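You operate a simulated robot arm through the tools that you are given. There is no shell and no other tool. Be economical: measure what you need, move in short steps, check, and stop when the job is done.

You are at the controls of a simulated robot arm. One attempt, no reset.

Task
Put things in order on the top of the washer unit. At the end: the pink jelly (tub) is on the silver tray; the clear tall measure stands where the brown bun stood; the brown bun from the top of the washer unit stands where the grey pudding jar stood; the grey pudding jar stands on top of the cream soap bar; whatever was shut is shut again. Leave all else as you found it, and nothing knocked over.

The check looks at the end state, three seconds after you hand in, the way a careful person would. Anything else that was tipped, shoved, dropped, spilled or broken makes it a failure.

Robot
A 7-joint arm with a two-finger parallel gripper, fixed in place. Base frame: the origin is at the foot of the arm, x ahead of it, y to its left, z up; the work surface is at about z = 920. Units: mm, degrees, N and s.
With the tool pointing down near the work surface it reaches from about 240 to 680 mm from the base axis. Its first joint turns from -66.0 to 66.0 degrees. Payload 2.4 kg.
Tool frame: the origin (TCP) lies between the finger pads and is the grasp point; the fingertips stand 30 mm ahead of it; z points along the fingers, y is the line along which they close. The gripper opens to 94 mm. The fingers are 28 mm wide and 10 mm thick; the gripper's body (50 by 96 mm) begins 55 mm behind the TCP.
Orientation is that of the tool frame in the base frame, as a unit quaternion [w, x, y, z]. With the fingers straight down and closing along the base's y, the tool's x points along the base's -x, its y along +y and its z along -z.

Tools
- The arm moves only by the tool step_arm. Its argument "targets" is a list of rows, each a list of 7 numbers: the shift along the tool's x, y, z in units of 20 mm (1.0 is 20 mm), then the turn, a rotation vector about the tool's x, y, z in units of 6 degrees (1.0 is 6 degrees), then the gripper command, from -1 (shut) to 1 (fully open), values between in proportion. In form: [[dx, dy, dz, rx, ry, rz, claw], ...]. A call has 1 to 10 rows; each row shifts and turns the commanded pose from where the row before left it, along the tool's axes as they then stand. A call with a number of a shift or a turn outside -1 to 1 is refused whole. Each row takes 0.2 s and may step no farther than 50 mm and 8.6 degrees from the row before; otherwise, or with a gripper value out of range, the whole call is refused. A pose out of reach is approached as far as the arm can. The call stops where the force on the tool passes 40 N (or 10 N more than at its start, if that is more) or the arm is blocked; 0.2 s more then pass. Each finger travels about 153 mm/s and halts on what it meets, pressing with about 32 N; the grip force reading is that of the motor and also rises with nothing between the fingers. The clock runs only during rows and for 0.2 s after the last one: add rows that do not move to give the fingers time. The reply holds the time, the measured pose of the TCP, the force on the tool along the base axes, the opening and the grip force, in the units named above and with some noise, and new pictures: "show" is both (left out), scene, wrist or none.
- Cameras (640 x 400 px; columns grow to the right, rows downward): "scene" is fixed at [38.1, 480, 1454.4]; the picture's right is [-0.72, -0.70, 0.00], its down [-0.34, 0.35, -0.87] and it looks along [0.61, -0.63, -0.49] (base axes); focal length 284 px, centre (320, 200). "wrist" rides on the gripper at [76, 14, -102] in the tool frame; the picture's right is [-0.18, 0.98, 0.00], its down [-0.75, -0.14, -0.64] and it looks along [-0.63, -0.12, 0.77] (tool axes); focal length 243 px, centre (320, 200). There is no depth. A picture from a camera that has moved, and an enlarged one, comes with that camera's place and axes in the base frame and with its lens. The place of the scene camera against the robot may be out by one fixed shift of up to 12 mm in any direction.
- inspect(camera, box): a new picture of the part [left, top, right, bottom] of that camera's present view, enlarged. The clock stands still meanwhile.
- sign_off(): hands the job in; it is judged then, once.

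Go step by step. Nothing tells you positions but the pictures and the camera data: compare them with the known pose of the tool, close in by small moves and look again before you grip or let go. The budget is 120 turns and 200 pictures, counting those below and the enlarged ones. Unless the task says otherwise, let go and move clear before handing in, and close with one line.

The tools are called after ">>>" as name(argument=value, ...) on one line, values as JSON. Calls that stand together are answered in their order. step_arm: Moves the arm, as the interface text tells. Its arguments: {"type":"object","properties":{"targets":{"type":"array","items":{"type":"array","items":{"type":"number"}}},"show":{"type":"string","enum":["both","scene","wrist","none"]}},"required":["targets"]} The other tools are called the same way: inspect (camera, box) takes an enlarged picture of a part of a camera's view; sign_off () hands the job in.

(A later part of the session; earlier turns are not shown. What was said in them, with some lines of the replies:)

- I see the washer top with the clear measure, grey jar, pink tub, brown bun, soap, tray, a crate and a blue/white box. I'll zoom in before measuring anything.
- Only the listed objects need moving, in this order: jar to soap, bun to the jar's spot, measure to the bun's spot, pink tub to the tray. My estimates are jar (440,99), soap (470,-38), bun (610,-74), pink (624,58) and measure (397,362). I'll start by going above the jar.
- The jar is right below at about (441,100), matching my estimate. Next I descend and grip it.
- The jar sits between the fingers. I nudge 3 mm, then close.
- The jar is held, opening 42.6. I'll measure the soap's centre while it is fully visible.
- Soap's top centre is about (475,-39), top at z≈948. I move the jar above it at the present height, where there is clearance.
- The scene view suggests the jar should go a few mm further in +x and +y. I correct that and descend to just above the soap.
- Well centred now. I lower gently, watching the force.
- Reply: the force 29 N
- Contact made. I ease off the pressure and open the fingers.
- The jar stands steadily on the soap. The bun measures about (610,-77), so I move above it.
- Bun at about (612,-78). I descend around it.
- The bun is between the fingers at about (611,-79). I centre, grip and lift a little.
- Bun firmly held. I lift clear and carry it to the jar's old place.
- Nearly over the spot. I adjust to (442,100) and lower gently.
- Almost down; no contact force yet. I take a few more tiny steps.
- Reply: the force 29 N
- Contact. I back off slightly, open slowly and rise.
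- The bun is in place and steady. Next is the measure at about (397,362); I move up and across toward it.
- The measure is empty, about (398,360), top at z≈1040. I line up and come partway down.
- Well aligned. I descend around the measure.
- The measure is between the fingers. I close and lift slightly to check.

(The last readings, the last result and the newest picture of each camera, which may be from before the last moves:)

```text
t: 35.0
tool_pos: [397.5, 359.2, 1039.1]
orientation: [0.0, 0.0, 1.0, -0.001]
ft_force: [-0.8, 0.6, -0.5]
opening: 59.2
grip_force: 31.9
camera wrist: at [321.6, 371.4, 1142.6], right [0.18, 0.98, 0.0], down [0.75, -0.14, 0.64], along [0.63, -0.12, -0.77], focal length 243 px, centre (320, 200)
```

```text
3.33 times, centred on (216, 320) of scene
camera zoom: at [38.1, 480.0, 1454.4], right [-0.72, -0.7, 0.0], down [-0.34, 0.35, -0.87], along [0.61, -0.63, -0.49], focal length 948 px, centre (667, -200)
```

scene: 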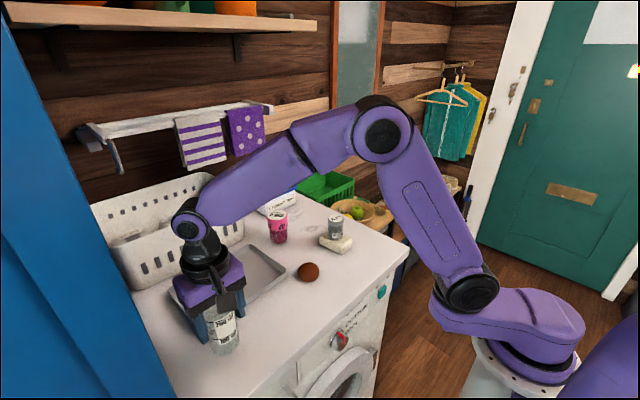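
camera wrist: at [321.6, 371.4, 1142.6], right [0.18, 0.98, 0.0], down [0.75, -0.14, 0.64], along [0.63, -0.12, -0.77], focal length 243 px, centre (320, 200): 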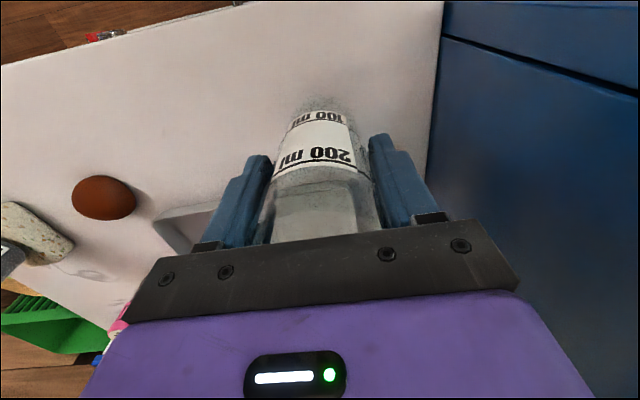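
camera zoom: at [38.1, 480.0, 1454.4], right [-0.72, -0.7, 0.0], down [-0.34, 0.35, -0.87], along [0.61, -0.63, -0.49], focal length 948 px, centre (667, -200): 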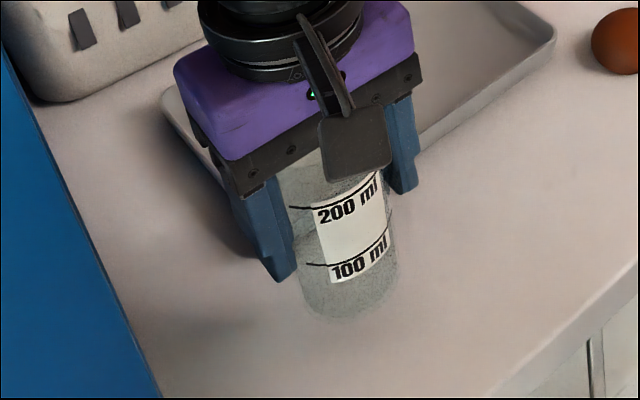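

Measure held. I lift it to about 1140 and carry it across to the bun's old place at (611,-79).

>>> step_arm(targets=[[0, 0, -1, 0, 0, 0, -1], [0, 0, -1, 0, 0, 0, -1], [0, 0, -1, 0, 0, 0, -1], [0, 0, -1, 0, 0, 0, -1], [0, 0, -1, 0, 0, 0, -1], [-0.48, -0.99, -0.2, 0, 0, 0, -1], [-0.48, -0.99, 0, 0, 0, 0, -1], [-0.48, -0.99, 0, 0, 0, 0, -1], [-0.48, -0.99, 0, 0, 0, 0, -1], [-0.48, -0.99, 0, 0, 0, 0, -1]], show="none")

>>> step_arm(targets=[[-0.48, -0.99, 0, 0, 0, 0, -1], [-0.48, -0.99, 0, 0, 0, 0, -1], [-0.48, -0.99, 0, 0, 0, 0, -1], [-0.48, -0.99, 0, 0, 0, 0, -1], [-0.48, -0.99, 0, 0, 0, 0, -1], [-0.48, -0.99, 0, 0, 0, 0, -1], [-0.48, -0.99, 0, 0, 0, 0, -1], [-0.48, -0.99, 0, 0, 0, 0, -1], [-0.48, -0.99, 0, 0, 0, 0, -1], [-0.48, -0.99, 0, 0, 0, 0, -1]], show="scene")

```text
t: 37.2
tool_pos: [446.2, 257.8, 1143.6]
orientation: [0.0, 0.0, 1.0, -0.001]
ft_force: [0.1, 0.0, -2.0]
opening: 58.9
grip_force: 31.7
```

```text
t: 39.4
tool_pos: [540.4, 60.8, 1144.3]
orientation: [0.0, 0.0, 1.0, 0.0]
ft_force: [0.4, 0.2, -0.4]
opening: 58.6
grip_force: 31.5
```

scene: 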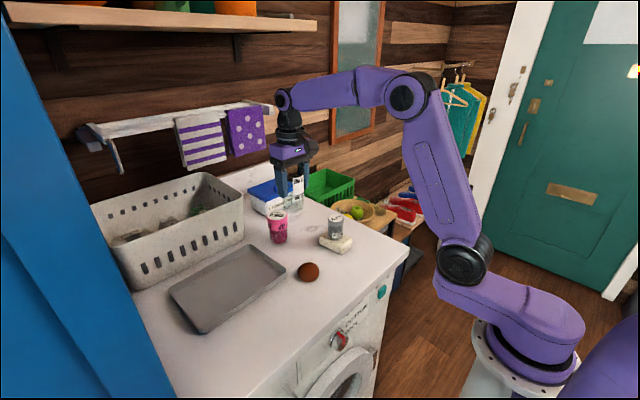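

On track. I go the rest of the way over the spot.

>>> step_arm(targets=[[-0.51, -1, 0, 0, 0, 0, -1], [-0.51, -1, 0, 0, 0, 0, -1], [-0.51, -1, 0, 0, 0, 0, -1], [-0.51, -1, 0, 0, 0, 0, -1], [-0.51, -1, 0, 0, 0, 0, -1], [-0.51, -1, 0, 0, 0, 0, -1], [-0.51, -1, 0, 0, 0, 0, -1], [0, 0, 1, 0, 0, 0, -1], [0, 0, 1, 0, 0, 0, -1], [0, 0, 0, 0, 0, 0, -1]])

>>> inspect(camera="scene", box=[256, 150, 384, 250])

```text
t: 41.6
tool_pos: [611.8, -79.6, 1105.5]
orientation: [0.0, 0.0, 1.0, 0.0]
ft_force: [0.4, 0.3, -0.8]
opening: 59.0
grip_force: 32.3
camera wrist: at [537.4, -66.1, 1207.8], right [0.18, 0.98, 0.0], down [0.75, -0.14, 0.64], along [0.63, -0.12, -0.77], focal length 243 px, centre (320, 200)
```

scene: 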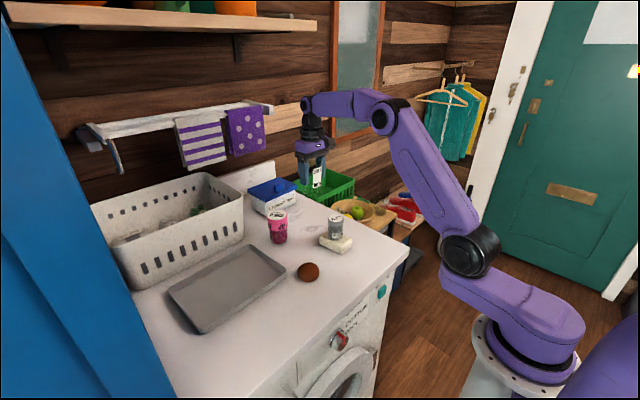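
wrist: 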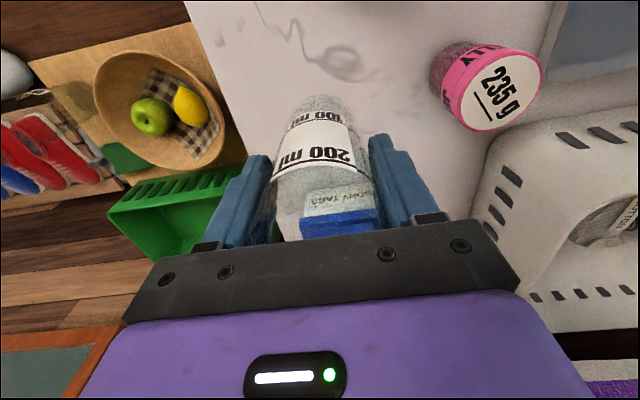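

```text
4.00 times, centred on (320, 200) of scene
camera zoom: at [38.1, 480.0, 1454.4], right [-0.72, -0.7, 0.0], down [-0.34, 0.35, -0.87], along [0.61, -0.63, -0.49], focal length 1137 px, centre (320, 200)
```

zoom: 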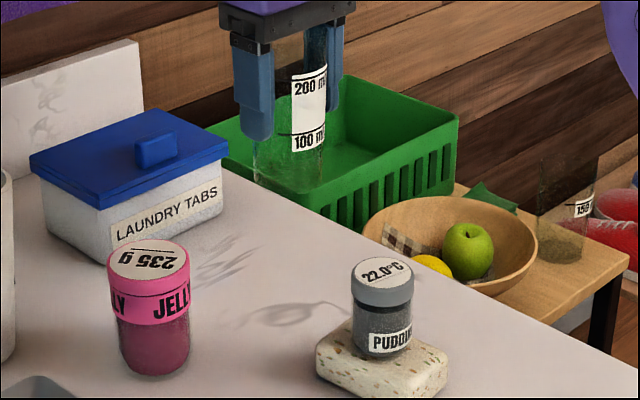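

Over the spot. I lower the measure, slowing near the surface.

>>> step_arm(targets=[[0, 0, 1, 0, 0, 0, -1], [0, 0, 1, 0, 0, 0, -1], [0, 0, 1, 0, 0, 0, -1], [0, 0, 1, 0, 0, 0, -1], [0, 0, 0.8, 0, 0, 0, -1], [0, 0, 0.2, 0, 0, 0, -1], [0, 0, 0.1, 0, 0, 0, -1], [0, 0, 0, 0, 0, 0, -1]], show="none")

>>> inspect(camera="scene", box=[256, 170, 352, 230])

```text
t: 43.4
tool_pos: [611.5, -79.2, 1003.1]
orientation: [0.0, 0.0, 1.0, 0.0]
ft_force: [0.3, 0.0, -1.2]
opening: 58.9
grip_force: 31.0
```

```text
6.67 times, centred on (304, 200) of scene
camera zoom: at [38.1, 480.0, 1454.4], right [-0.72, -0.7, 0.0], down [-0.34, 0.35, -0.87], along [0.61, -0.63, -0.49], focal length 1896 px, centre (427, 200)
```

zoom: 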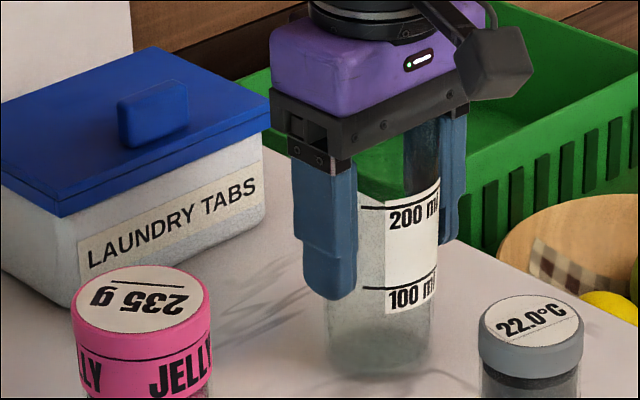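

>>> step_arm(targets=[[0, 0, 0.06, 0, 0, 0, -1], [0, 0, 0.06, 0, 0, 0, -1], [0, 0, 0, 0, 0, 0, -1]], show="none")

```text
t: 44.2
tool_pos: [612.8, -80.1, 1000.6]
orientation: [0.0, 0.0, 1.0, 0.0]
ft_force: [0.1, -0.3, -1.3]
opening: 58.8
grip_force: 32.2
```

No contact yet; a little lower.

>>> step_arm(targets=[[0, 0, 0.05, 0, 0, 0, -1], [0, 0, 0.05, 0, 0, 0, -1], [0, 0, 0, 0, 0, 0, -1]], show="none")

```text
t: 45.0
tool_pos: [612.1, -78.3, 998.9]
orientation: [0.002, 0.0, 1.0, 0.0]
ft_force: [-3.1, 2.4, 16.4]
opening: 58.8
grip_force: 31.8
```

Contact at about 16 N. I ease off, open and rise straight up.

>>> step_arm(targets=[[0, 0, -0.04, 0, 0, 0, -1], [0, 0, 0, 0, 0, 0, 0.3], [0, 0, 0, 0, 0, 0, 0.6], [0, 0, 0, 0, 0, 0, 1], [0, 0, -0.5, 0, 0, 0, 1], [0, 0, -1, 0, 0, 0, 1], [0, 0, -1, 0, 0, 0, 1], [0, 0, -1, 0, 0, 0, 1], [0, 0, -1, 0, 0, 0, 1], [0, 0, -1, 0, 0, 0, 1]])

>>> inspect(camera="scene", box=[240, 160, 368, 240])

```text
t: 47.2
tool_pos: [612.5, -78.8, 1108.1]
orientation: [0.0, 0.001, 1.0, -0.001]
ft_force: [-0.2, -0.2, 0.7]
opening: 94.0
grip_force: 0.0
camera wrist: at [537.2, -65.5, 1211.4], right [0.18, 0.98, 0.0], down [0.75, -0.14, 0.64], along [0.63, -0.12, -0.77], focal length 243 px, centre (320, 200)
```

scene: 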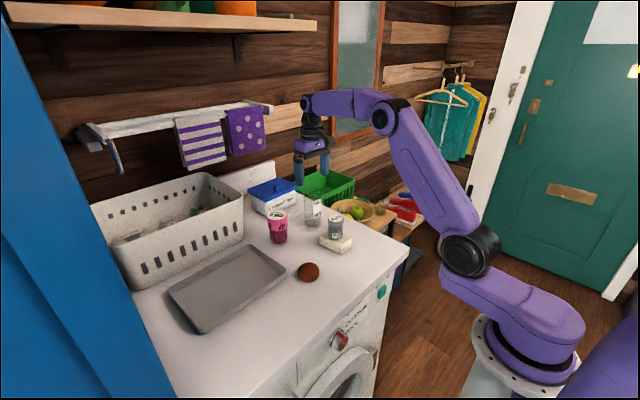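
wrist: 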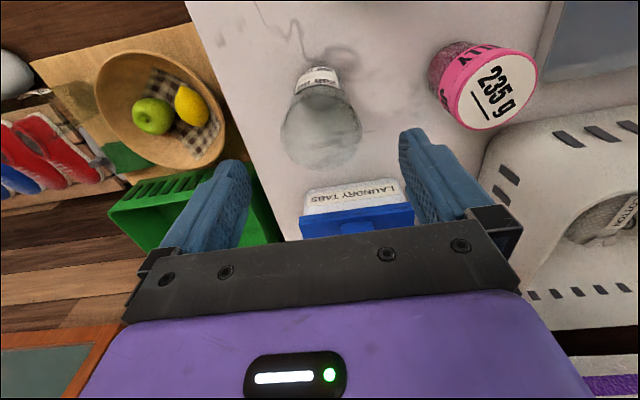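

```text
5.00 times, centred on (304, 200) of scene
camera zoom: at [38.1, 480.0, 1454.4], right [-0.72, -0.7, 0.0], down [-0.34, 0.35, -0.87], along [0.61, -0.63, -0.49], focal length 1422 px, centre (400, 200)
```

zoom: 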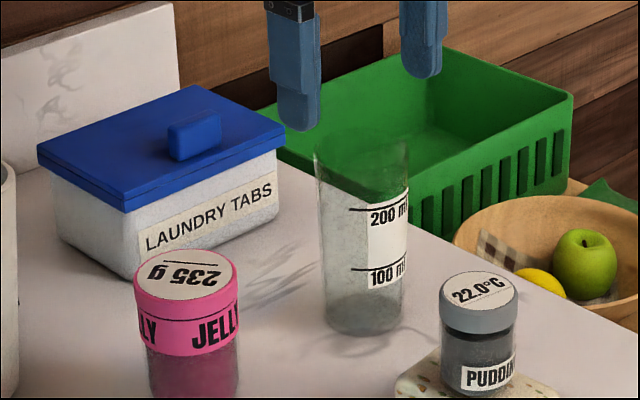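

The measure stands well where the bun was. The pink tub is near (619,62), so I move above it.

>>> step_arm(targets=[[-0.04, 0.88, 0, 0, 0, 0, 1], [-0.04, 0.88, 0, 0, 0, 0, 1], [-0.04, 0.88, 0, 0, 0, 0, 1], [-0.04, 0.88, 0, 0, 0, 0, 1], [-0.04, 0.88, 0, 0, 0, 0, 1], [-0.04, 0.88, 0, 0, 0, 0, 1], [-0.04, 0.88, 0, 0, 0, 0, 1], [-0.04, 0.88, 0, 0, 0, 0, 1], [0, 0, 0, 0, 0, 0, 1]])

>>> inspect(camera="scene", box=[240, 160, 368, 240])

```text
t: 49.2
tool_pos: [618.1, 62.8, 1106.9]
orientation: [-0.001, 0.0, 1.0, 0.0]
ft_force: [-0.1, -0.2, 0.2]
opening: 94.2
grip_force: 0.1
camera wrist: at [543.1, 75.7, 1210.2], right [0.18, 0.98, 0.0], down [0.75, -0.14, 0.64], along [0.63, -0.12, -0.77], focal length 243 px, centre (320, 200)
```

scene: 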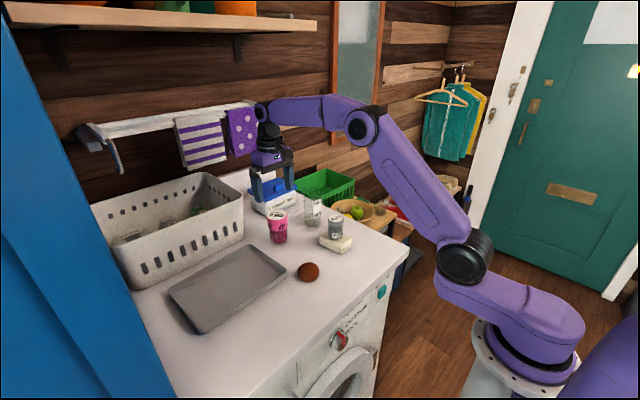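
wrist: 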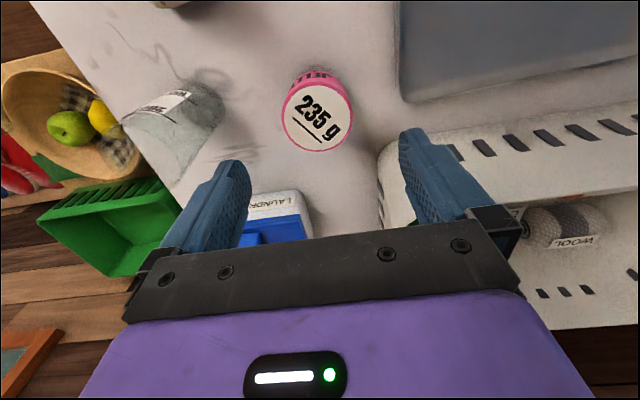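

```text
5.00 times, centred on (304, 200) of scene
camera zoom: at [38.1, 480.0, 1454.4], right [-0.72, -0.7, 0.0], down [-0.34, 0.35, -0.87], along [0.61, -0.63, -0.49], focal length 1422 px, centre (400, 200)
```

zoom: 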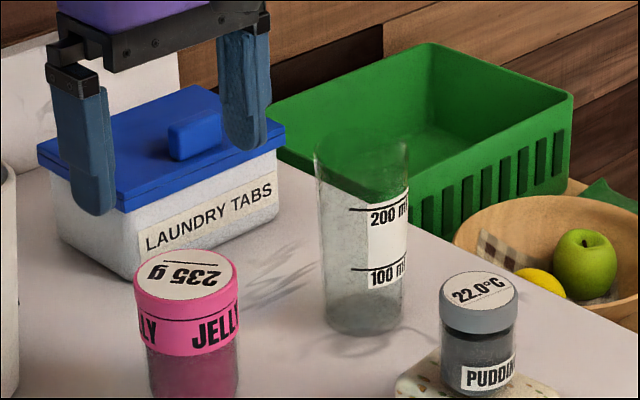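

Pink tub at about (620,59). I descend around it.

>>> step_arm(targets=[[-0.1, -0.18, 1, 0, 0, 0, 1], [0, 0, 1, 0, 0, 0, 1], [0, 0, 1, 0, 0, 0, 1], [0, 0, 1, 0, 0, 0, 1], [0, 0, 1, 0, 0, 0, 1], [0, 0, 1, 0, 0, 0, 1], [0, 0, 0.9, 0, 0, 0, 1], [0, 0, 0, 0, 0, 0, 1]])

>>> inspect(camera="scene", box=[220, 170, 348, 250])

```text
t: 51.0
tool_pos: [621.4, 56.4, 967.7]
orientation: [0.001, 0.0, 1.0, 0.0]
ft_force: [0.4, -0.1, -0.3]
opening: 94.1
grip_force: 0.0
camera wrist: at [544.7, 69.8, 1071.3], right [0.18, 0.98, 0.0], down [0.75, -0.14, 0.64], along [0.63, -0.12, -0.77], focal length 243 px, centre (320, 200)
```

scene: 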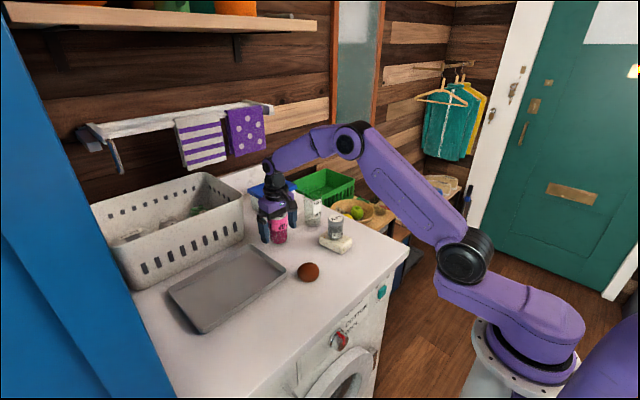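
wrist: 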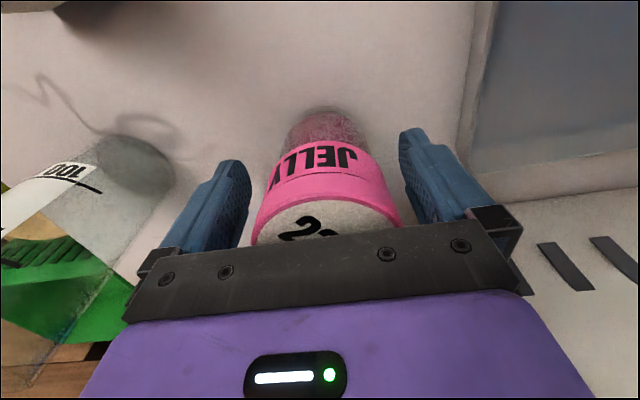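

```text
5.00 times, centred on (284, 210) of scene
camera zoom: at [38.1, 480.0, 1454.4], right [-0.72, -0.7, 0.0], down [-0.34, 0.35, -0.87], along [0.61, -0.63, -0.49], focal length 1422 px, centre (500, 150)
```

zoom: 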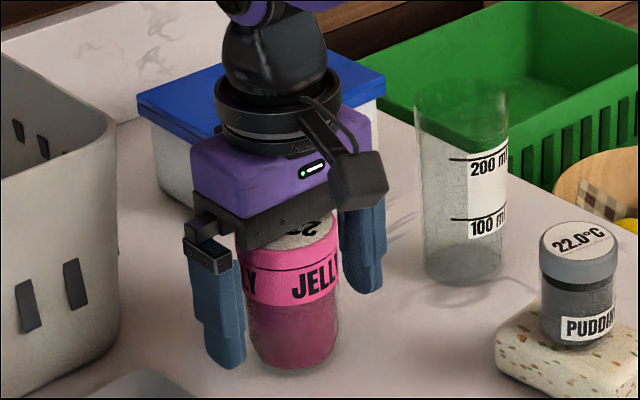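

Tub is between the fingers. I close and lift.

>>> step_arm(targets=[[0, 0.08, 0, 0, 0, 0, 1], [0, 0, 0, 0, 0, 0, -1], [0, 0, 0, 0, 0, 0, -1], [0, 0, 0, 0, 0, 0, -1], [0, 0, -0.5, 0, 0, 0, -1], [0, 0, -1, 0, 0, 0, -1], [0, 0, -1, 0, 0, 0, -1], [0, 0, -1, 0, 0, 0, -1], [0, 0, 0, 0, 0, 0, -1]])

```text
t: 53.0
tool_pos: [621.8, 60.7, 1041.9]
orientation: [0.0, 0.001, 1.0, 0.0]
ft_force: [0.3, -0.4, -2.6]
opening: 59.0
grip_force: 31.4
camera wrist: at [545.3, 73.3, 1143.5], right [0.18, 0.98, 0.0], down [0.75, -0.14, 0.64], along [0.63, -0.12, -0.77], focal length 243 px, centre (320, 200)
```

scene: 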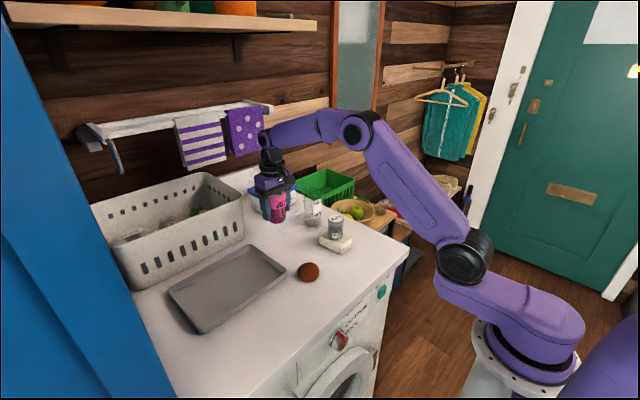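
wrist: 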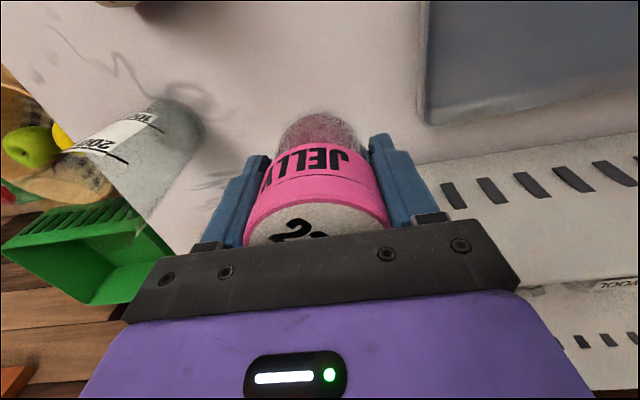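

Tub held. I carry it over the tray at about (565,250), with the base at z≈1010.

>>> step_arm(targets=[[0.8, 0.5, -1, 0, 0, 0, -1], [0.8, 0.99, 0, 0, 0, 0, -1], [0.8, 0.99, 0, 0, 0, 0, -1], [0.4, 0.99, 0, 0, 0, 0, -1], [0, 0.99, 0, 0, 0, 0, -1], [0, 0.99, 0, 0, 0, 0, -1], [0, 0.99, 0, 0, 0, 0, -1], [0, 0.99, 0, 0, 0, 0, -1], [0, 0.99, 0, 0, 0, 0, -1], [0, 0.99, 0, 0, 0, 0, -1]])

>>> inspect(camera="scene", box=[140, 200, 332, 340])

```text
t: 55.2
tool_pos: [566.2, 246.2, 1060.4]
orientation: [0.0, 0.0, 1.0, 0.0]
ft_force: [-0.6, -0.7, -3.1]
opening: 59.3
grip_force: 32.5
camera wrist: at [490.1, 259.8, 1163.2], right [0.18, 0.98, 0.0], down [0.75, -0.14, 0.64], along [0.63, -0.12, -0.77], focal length 243 px, centre (320, 200)
```

scene: 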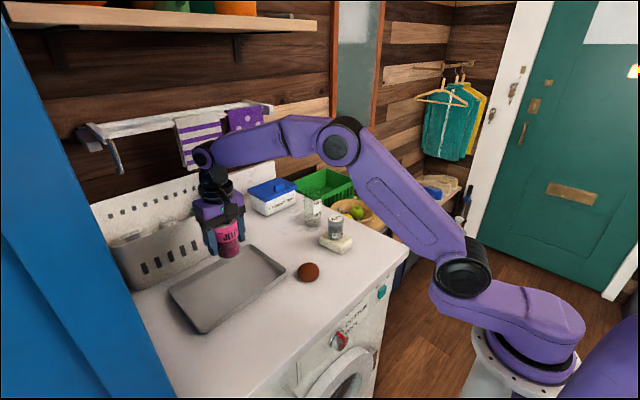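
wrist: 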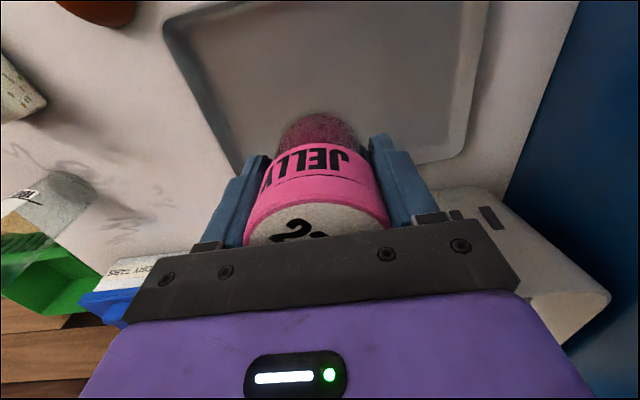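

```text
2.86 times, centred on (236, 270) of scene
camera zoom: at [38.2, 480.0, 1454.4], right [-0.72, -0.7, 0.0], down [-0.34, 0.35, -0.87], along [0.61, -0.63, -0.49], focal length 812 px, centre (560, 0)
```

zoom: 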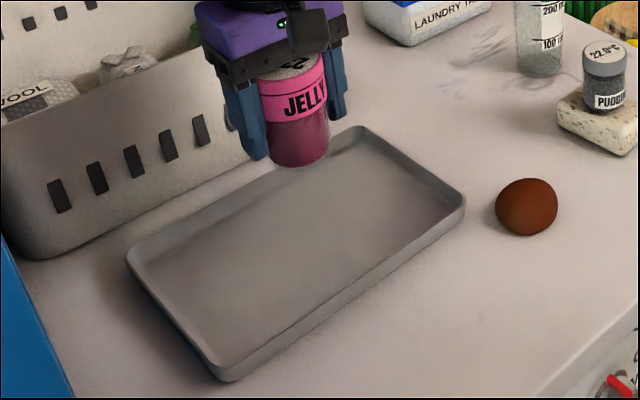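

The tub will land near the tray's centre. I lower it.

>>> step_arm(targets=[[0, 0, 1, 0, 0, 0, -1], [0, 0, 1, 0, 0, 0, -1], [0, 0, 1, 0, 0, 0, -1], [0, 0, 0.8, 0, 0, 0, -1], [0, 0, 0.2, 0, 0, 0, -1], [0, 0, 0, 0, 0, 0, -1]], show="wrist")

>>> inspect(camera="scene", box=[140, 200, 332, 340])

```text
t: 56.6
tool_pos: [565.0, 249.1, 980.6]
orientation: [0.0, 0.0, 1.0, 0.0]
ft_force: [0.0, -0.6, -2.2]
opening: 59.1
grip_force: 32.0
camera wrist: at [488.9, 261.5, 1083.0], right [0.18, 0.98, 0.0], down [0.75, -0.14, 0.64], along [0.63, -0.12, -0.77], focal length 243 px, centre (320, 200)
```

wrist: 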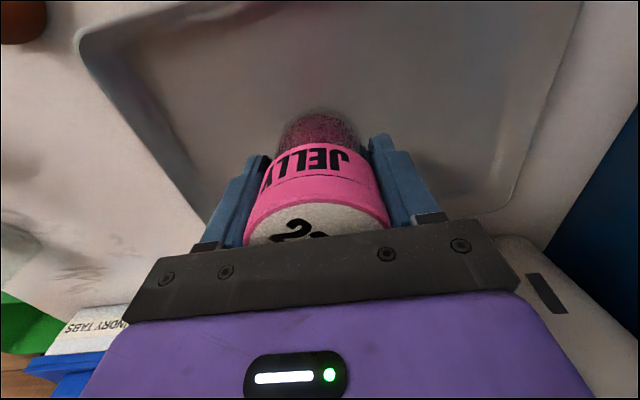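

```text
2.86 times, centred on (236, 270) of scene
camera zoom: at [38.2, 480.0, 1454.4], right [-0.72, -0.7, 0.0], down [-0.34, 0.35, -0.87], along [0.61, -0.63, -0.49], focal length 812 px, centre (560, 0)
```

zoom: 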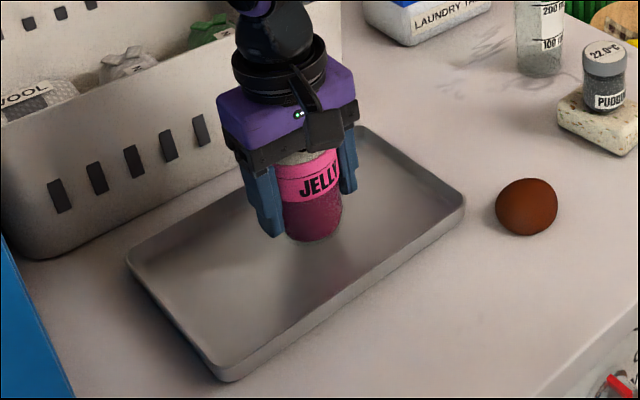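

Inside the tray outline. I take small steps down until contact.

>>> step_arm(targets=[[0, 0, 0.1, 0, 0, 0, -1], [0, 0, 0.1, 0, 0, 0, -1], [0, 0, 0.05, 0, 0, 0, -1], [0, 0, 0, 0, 0, 0, -1]], show="none")

```text
t: 57.6
tool_pos: [564.3, 248.3, 975.1]
orientation: [0.001, 0.0, 1.0, 0.0]
ft_force: [0.3, -0.5, -1.8]
opening: 59.4
grip_force: 31.9
```

>>> step_arm(targets=[[0, 0, 0.06, 0, 0, 0, -1], [0, 0, 0.06, 0, 0, 0, -1], [0, 0, 0, 0, 0, 0, -1]], show="none")

```text
t: 58.4
tool_pos: [564.4, 247.9, 972.8]
orientation: [0.0, -0.001, 1.0, 0.0]
ft_force: [-1.0, -0.2, 0.6]
opening: 59.3
grip_force: 32.0
```

>>> step_arm(targets=[[0, 0, 0.05, 0, 0, 0, -1], [0, 0, 0, 0, 0, 0, -1]], show="none")

```text
t: 59.0
tool_pos: [565.0, 247.1, 972.9]
orientation: [0.0, 0.0, 1.0, 0.0]
ft_force: [-2.9, -3.7, 12.5]
opening: 58.9
grip_force: 32.3
```

Contact. I ease off, open and rise, then back away.

>>> step_arm(targets=[[0, 0, -0.03, 0, 0, 0, -1], [0, 0, 0, 0, 0, 0, 0.3], [0, 0, 0, 0, 0, 0, 0.6], [0, 0, 0, 0, 0, 0, 1], [0, 0, -0.5, 0, 0, 0, 1], [0, 0, -1, 0, 0, 0, 1], [0, 0, -1, 0, 0, 0, 1], [0, 0, -1, 0, 0, 0, 1], [0, 0, -1, 0, 0, 0, 1], [0, 0, -1, 0, 0, 0, 1]], show="none")

>>> step_arm(targets=[[0, 0, -1, 0, 0, 0, 1], [0, 0, -1, 0, 0, 0, 1], [1, -0.5, -1, 0, 0, 0, 1], [1, -0.5, -1, 0, 0, 0, 1], [1, -0.5, -1, 0, 0, 0, 1], [1, -0.5, -1, 0, 0, 0, 1], [1, -0.5, -1, 0, 0, 0, 1], [1, -0.5, 0, 0, 0, 0, 1], [1, -0.5, 0, 0, 0, 0, 1], [0, 0, 0, 0, 0, 0, 1]])

>>> inspect(camera="scene", box=[100, 150, 400, 350])

```text
t: 61.2
tool_pos: [564.1, 248.1, 1081.7]
orientation: [0.0, 0.0, 1.0, 0.0]
ft_force: [-0.8, -0.1, 0.0]
opening: 94.2
grip_force: 0.0
```

```text
t: 63.4
tool_pos: [423.6, 176.8, 1222.5]
orientation: [0.001, 0.0, 1.0, 0.001]
ft_force: [0.8, -0.3, -0.1]
opening: 94.0
grip_force: 0.1
camera wrist: at [347.3, 190.1, 1325.5], right [0.18, 0.98, 0.0], down [0.75, -0.14, 0.64], along [0.63, -0.12, -0.77], focal length 243 px, centre (320, 200)
```

scene: 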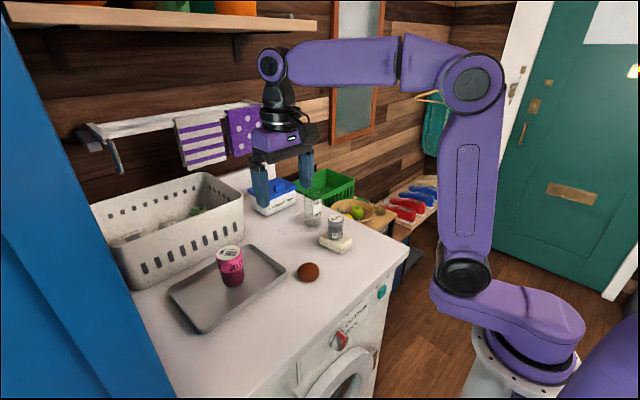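
wrist: 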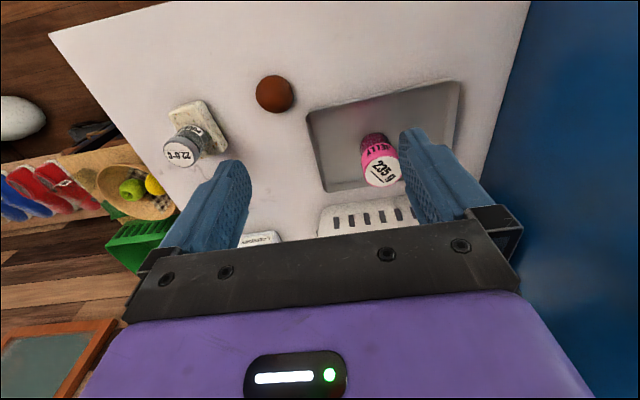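

```text
2.00 times, centred on (250, 250) of scene
camera zoom: at [38.1, 480.0, 1454.4], right [-0.72, -0.7, 0.0], down [-0.34, 0.35, -0.87], along [0.61, -0.63, -0.49], focal length 569 px, centre (460, 100)
```

zoom: 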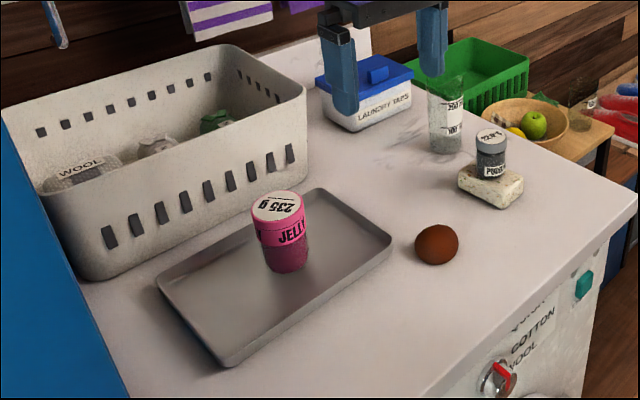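

Everything is in its place: tub on the tray, bun in the jar's old spot, measure in the bun's old spot, jar on the soap. The laundry box is still shut and the gripper is clear, so I hand in.

>>> sign_off()

```text
The job is handed in.
```

The job is handed in: the pink jelly tub is on the silver tray, the measure is where the bun stood, the bun is where the grey jar stood, the grey jar is on the soap, and nothing else was moved or opened.
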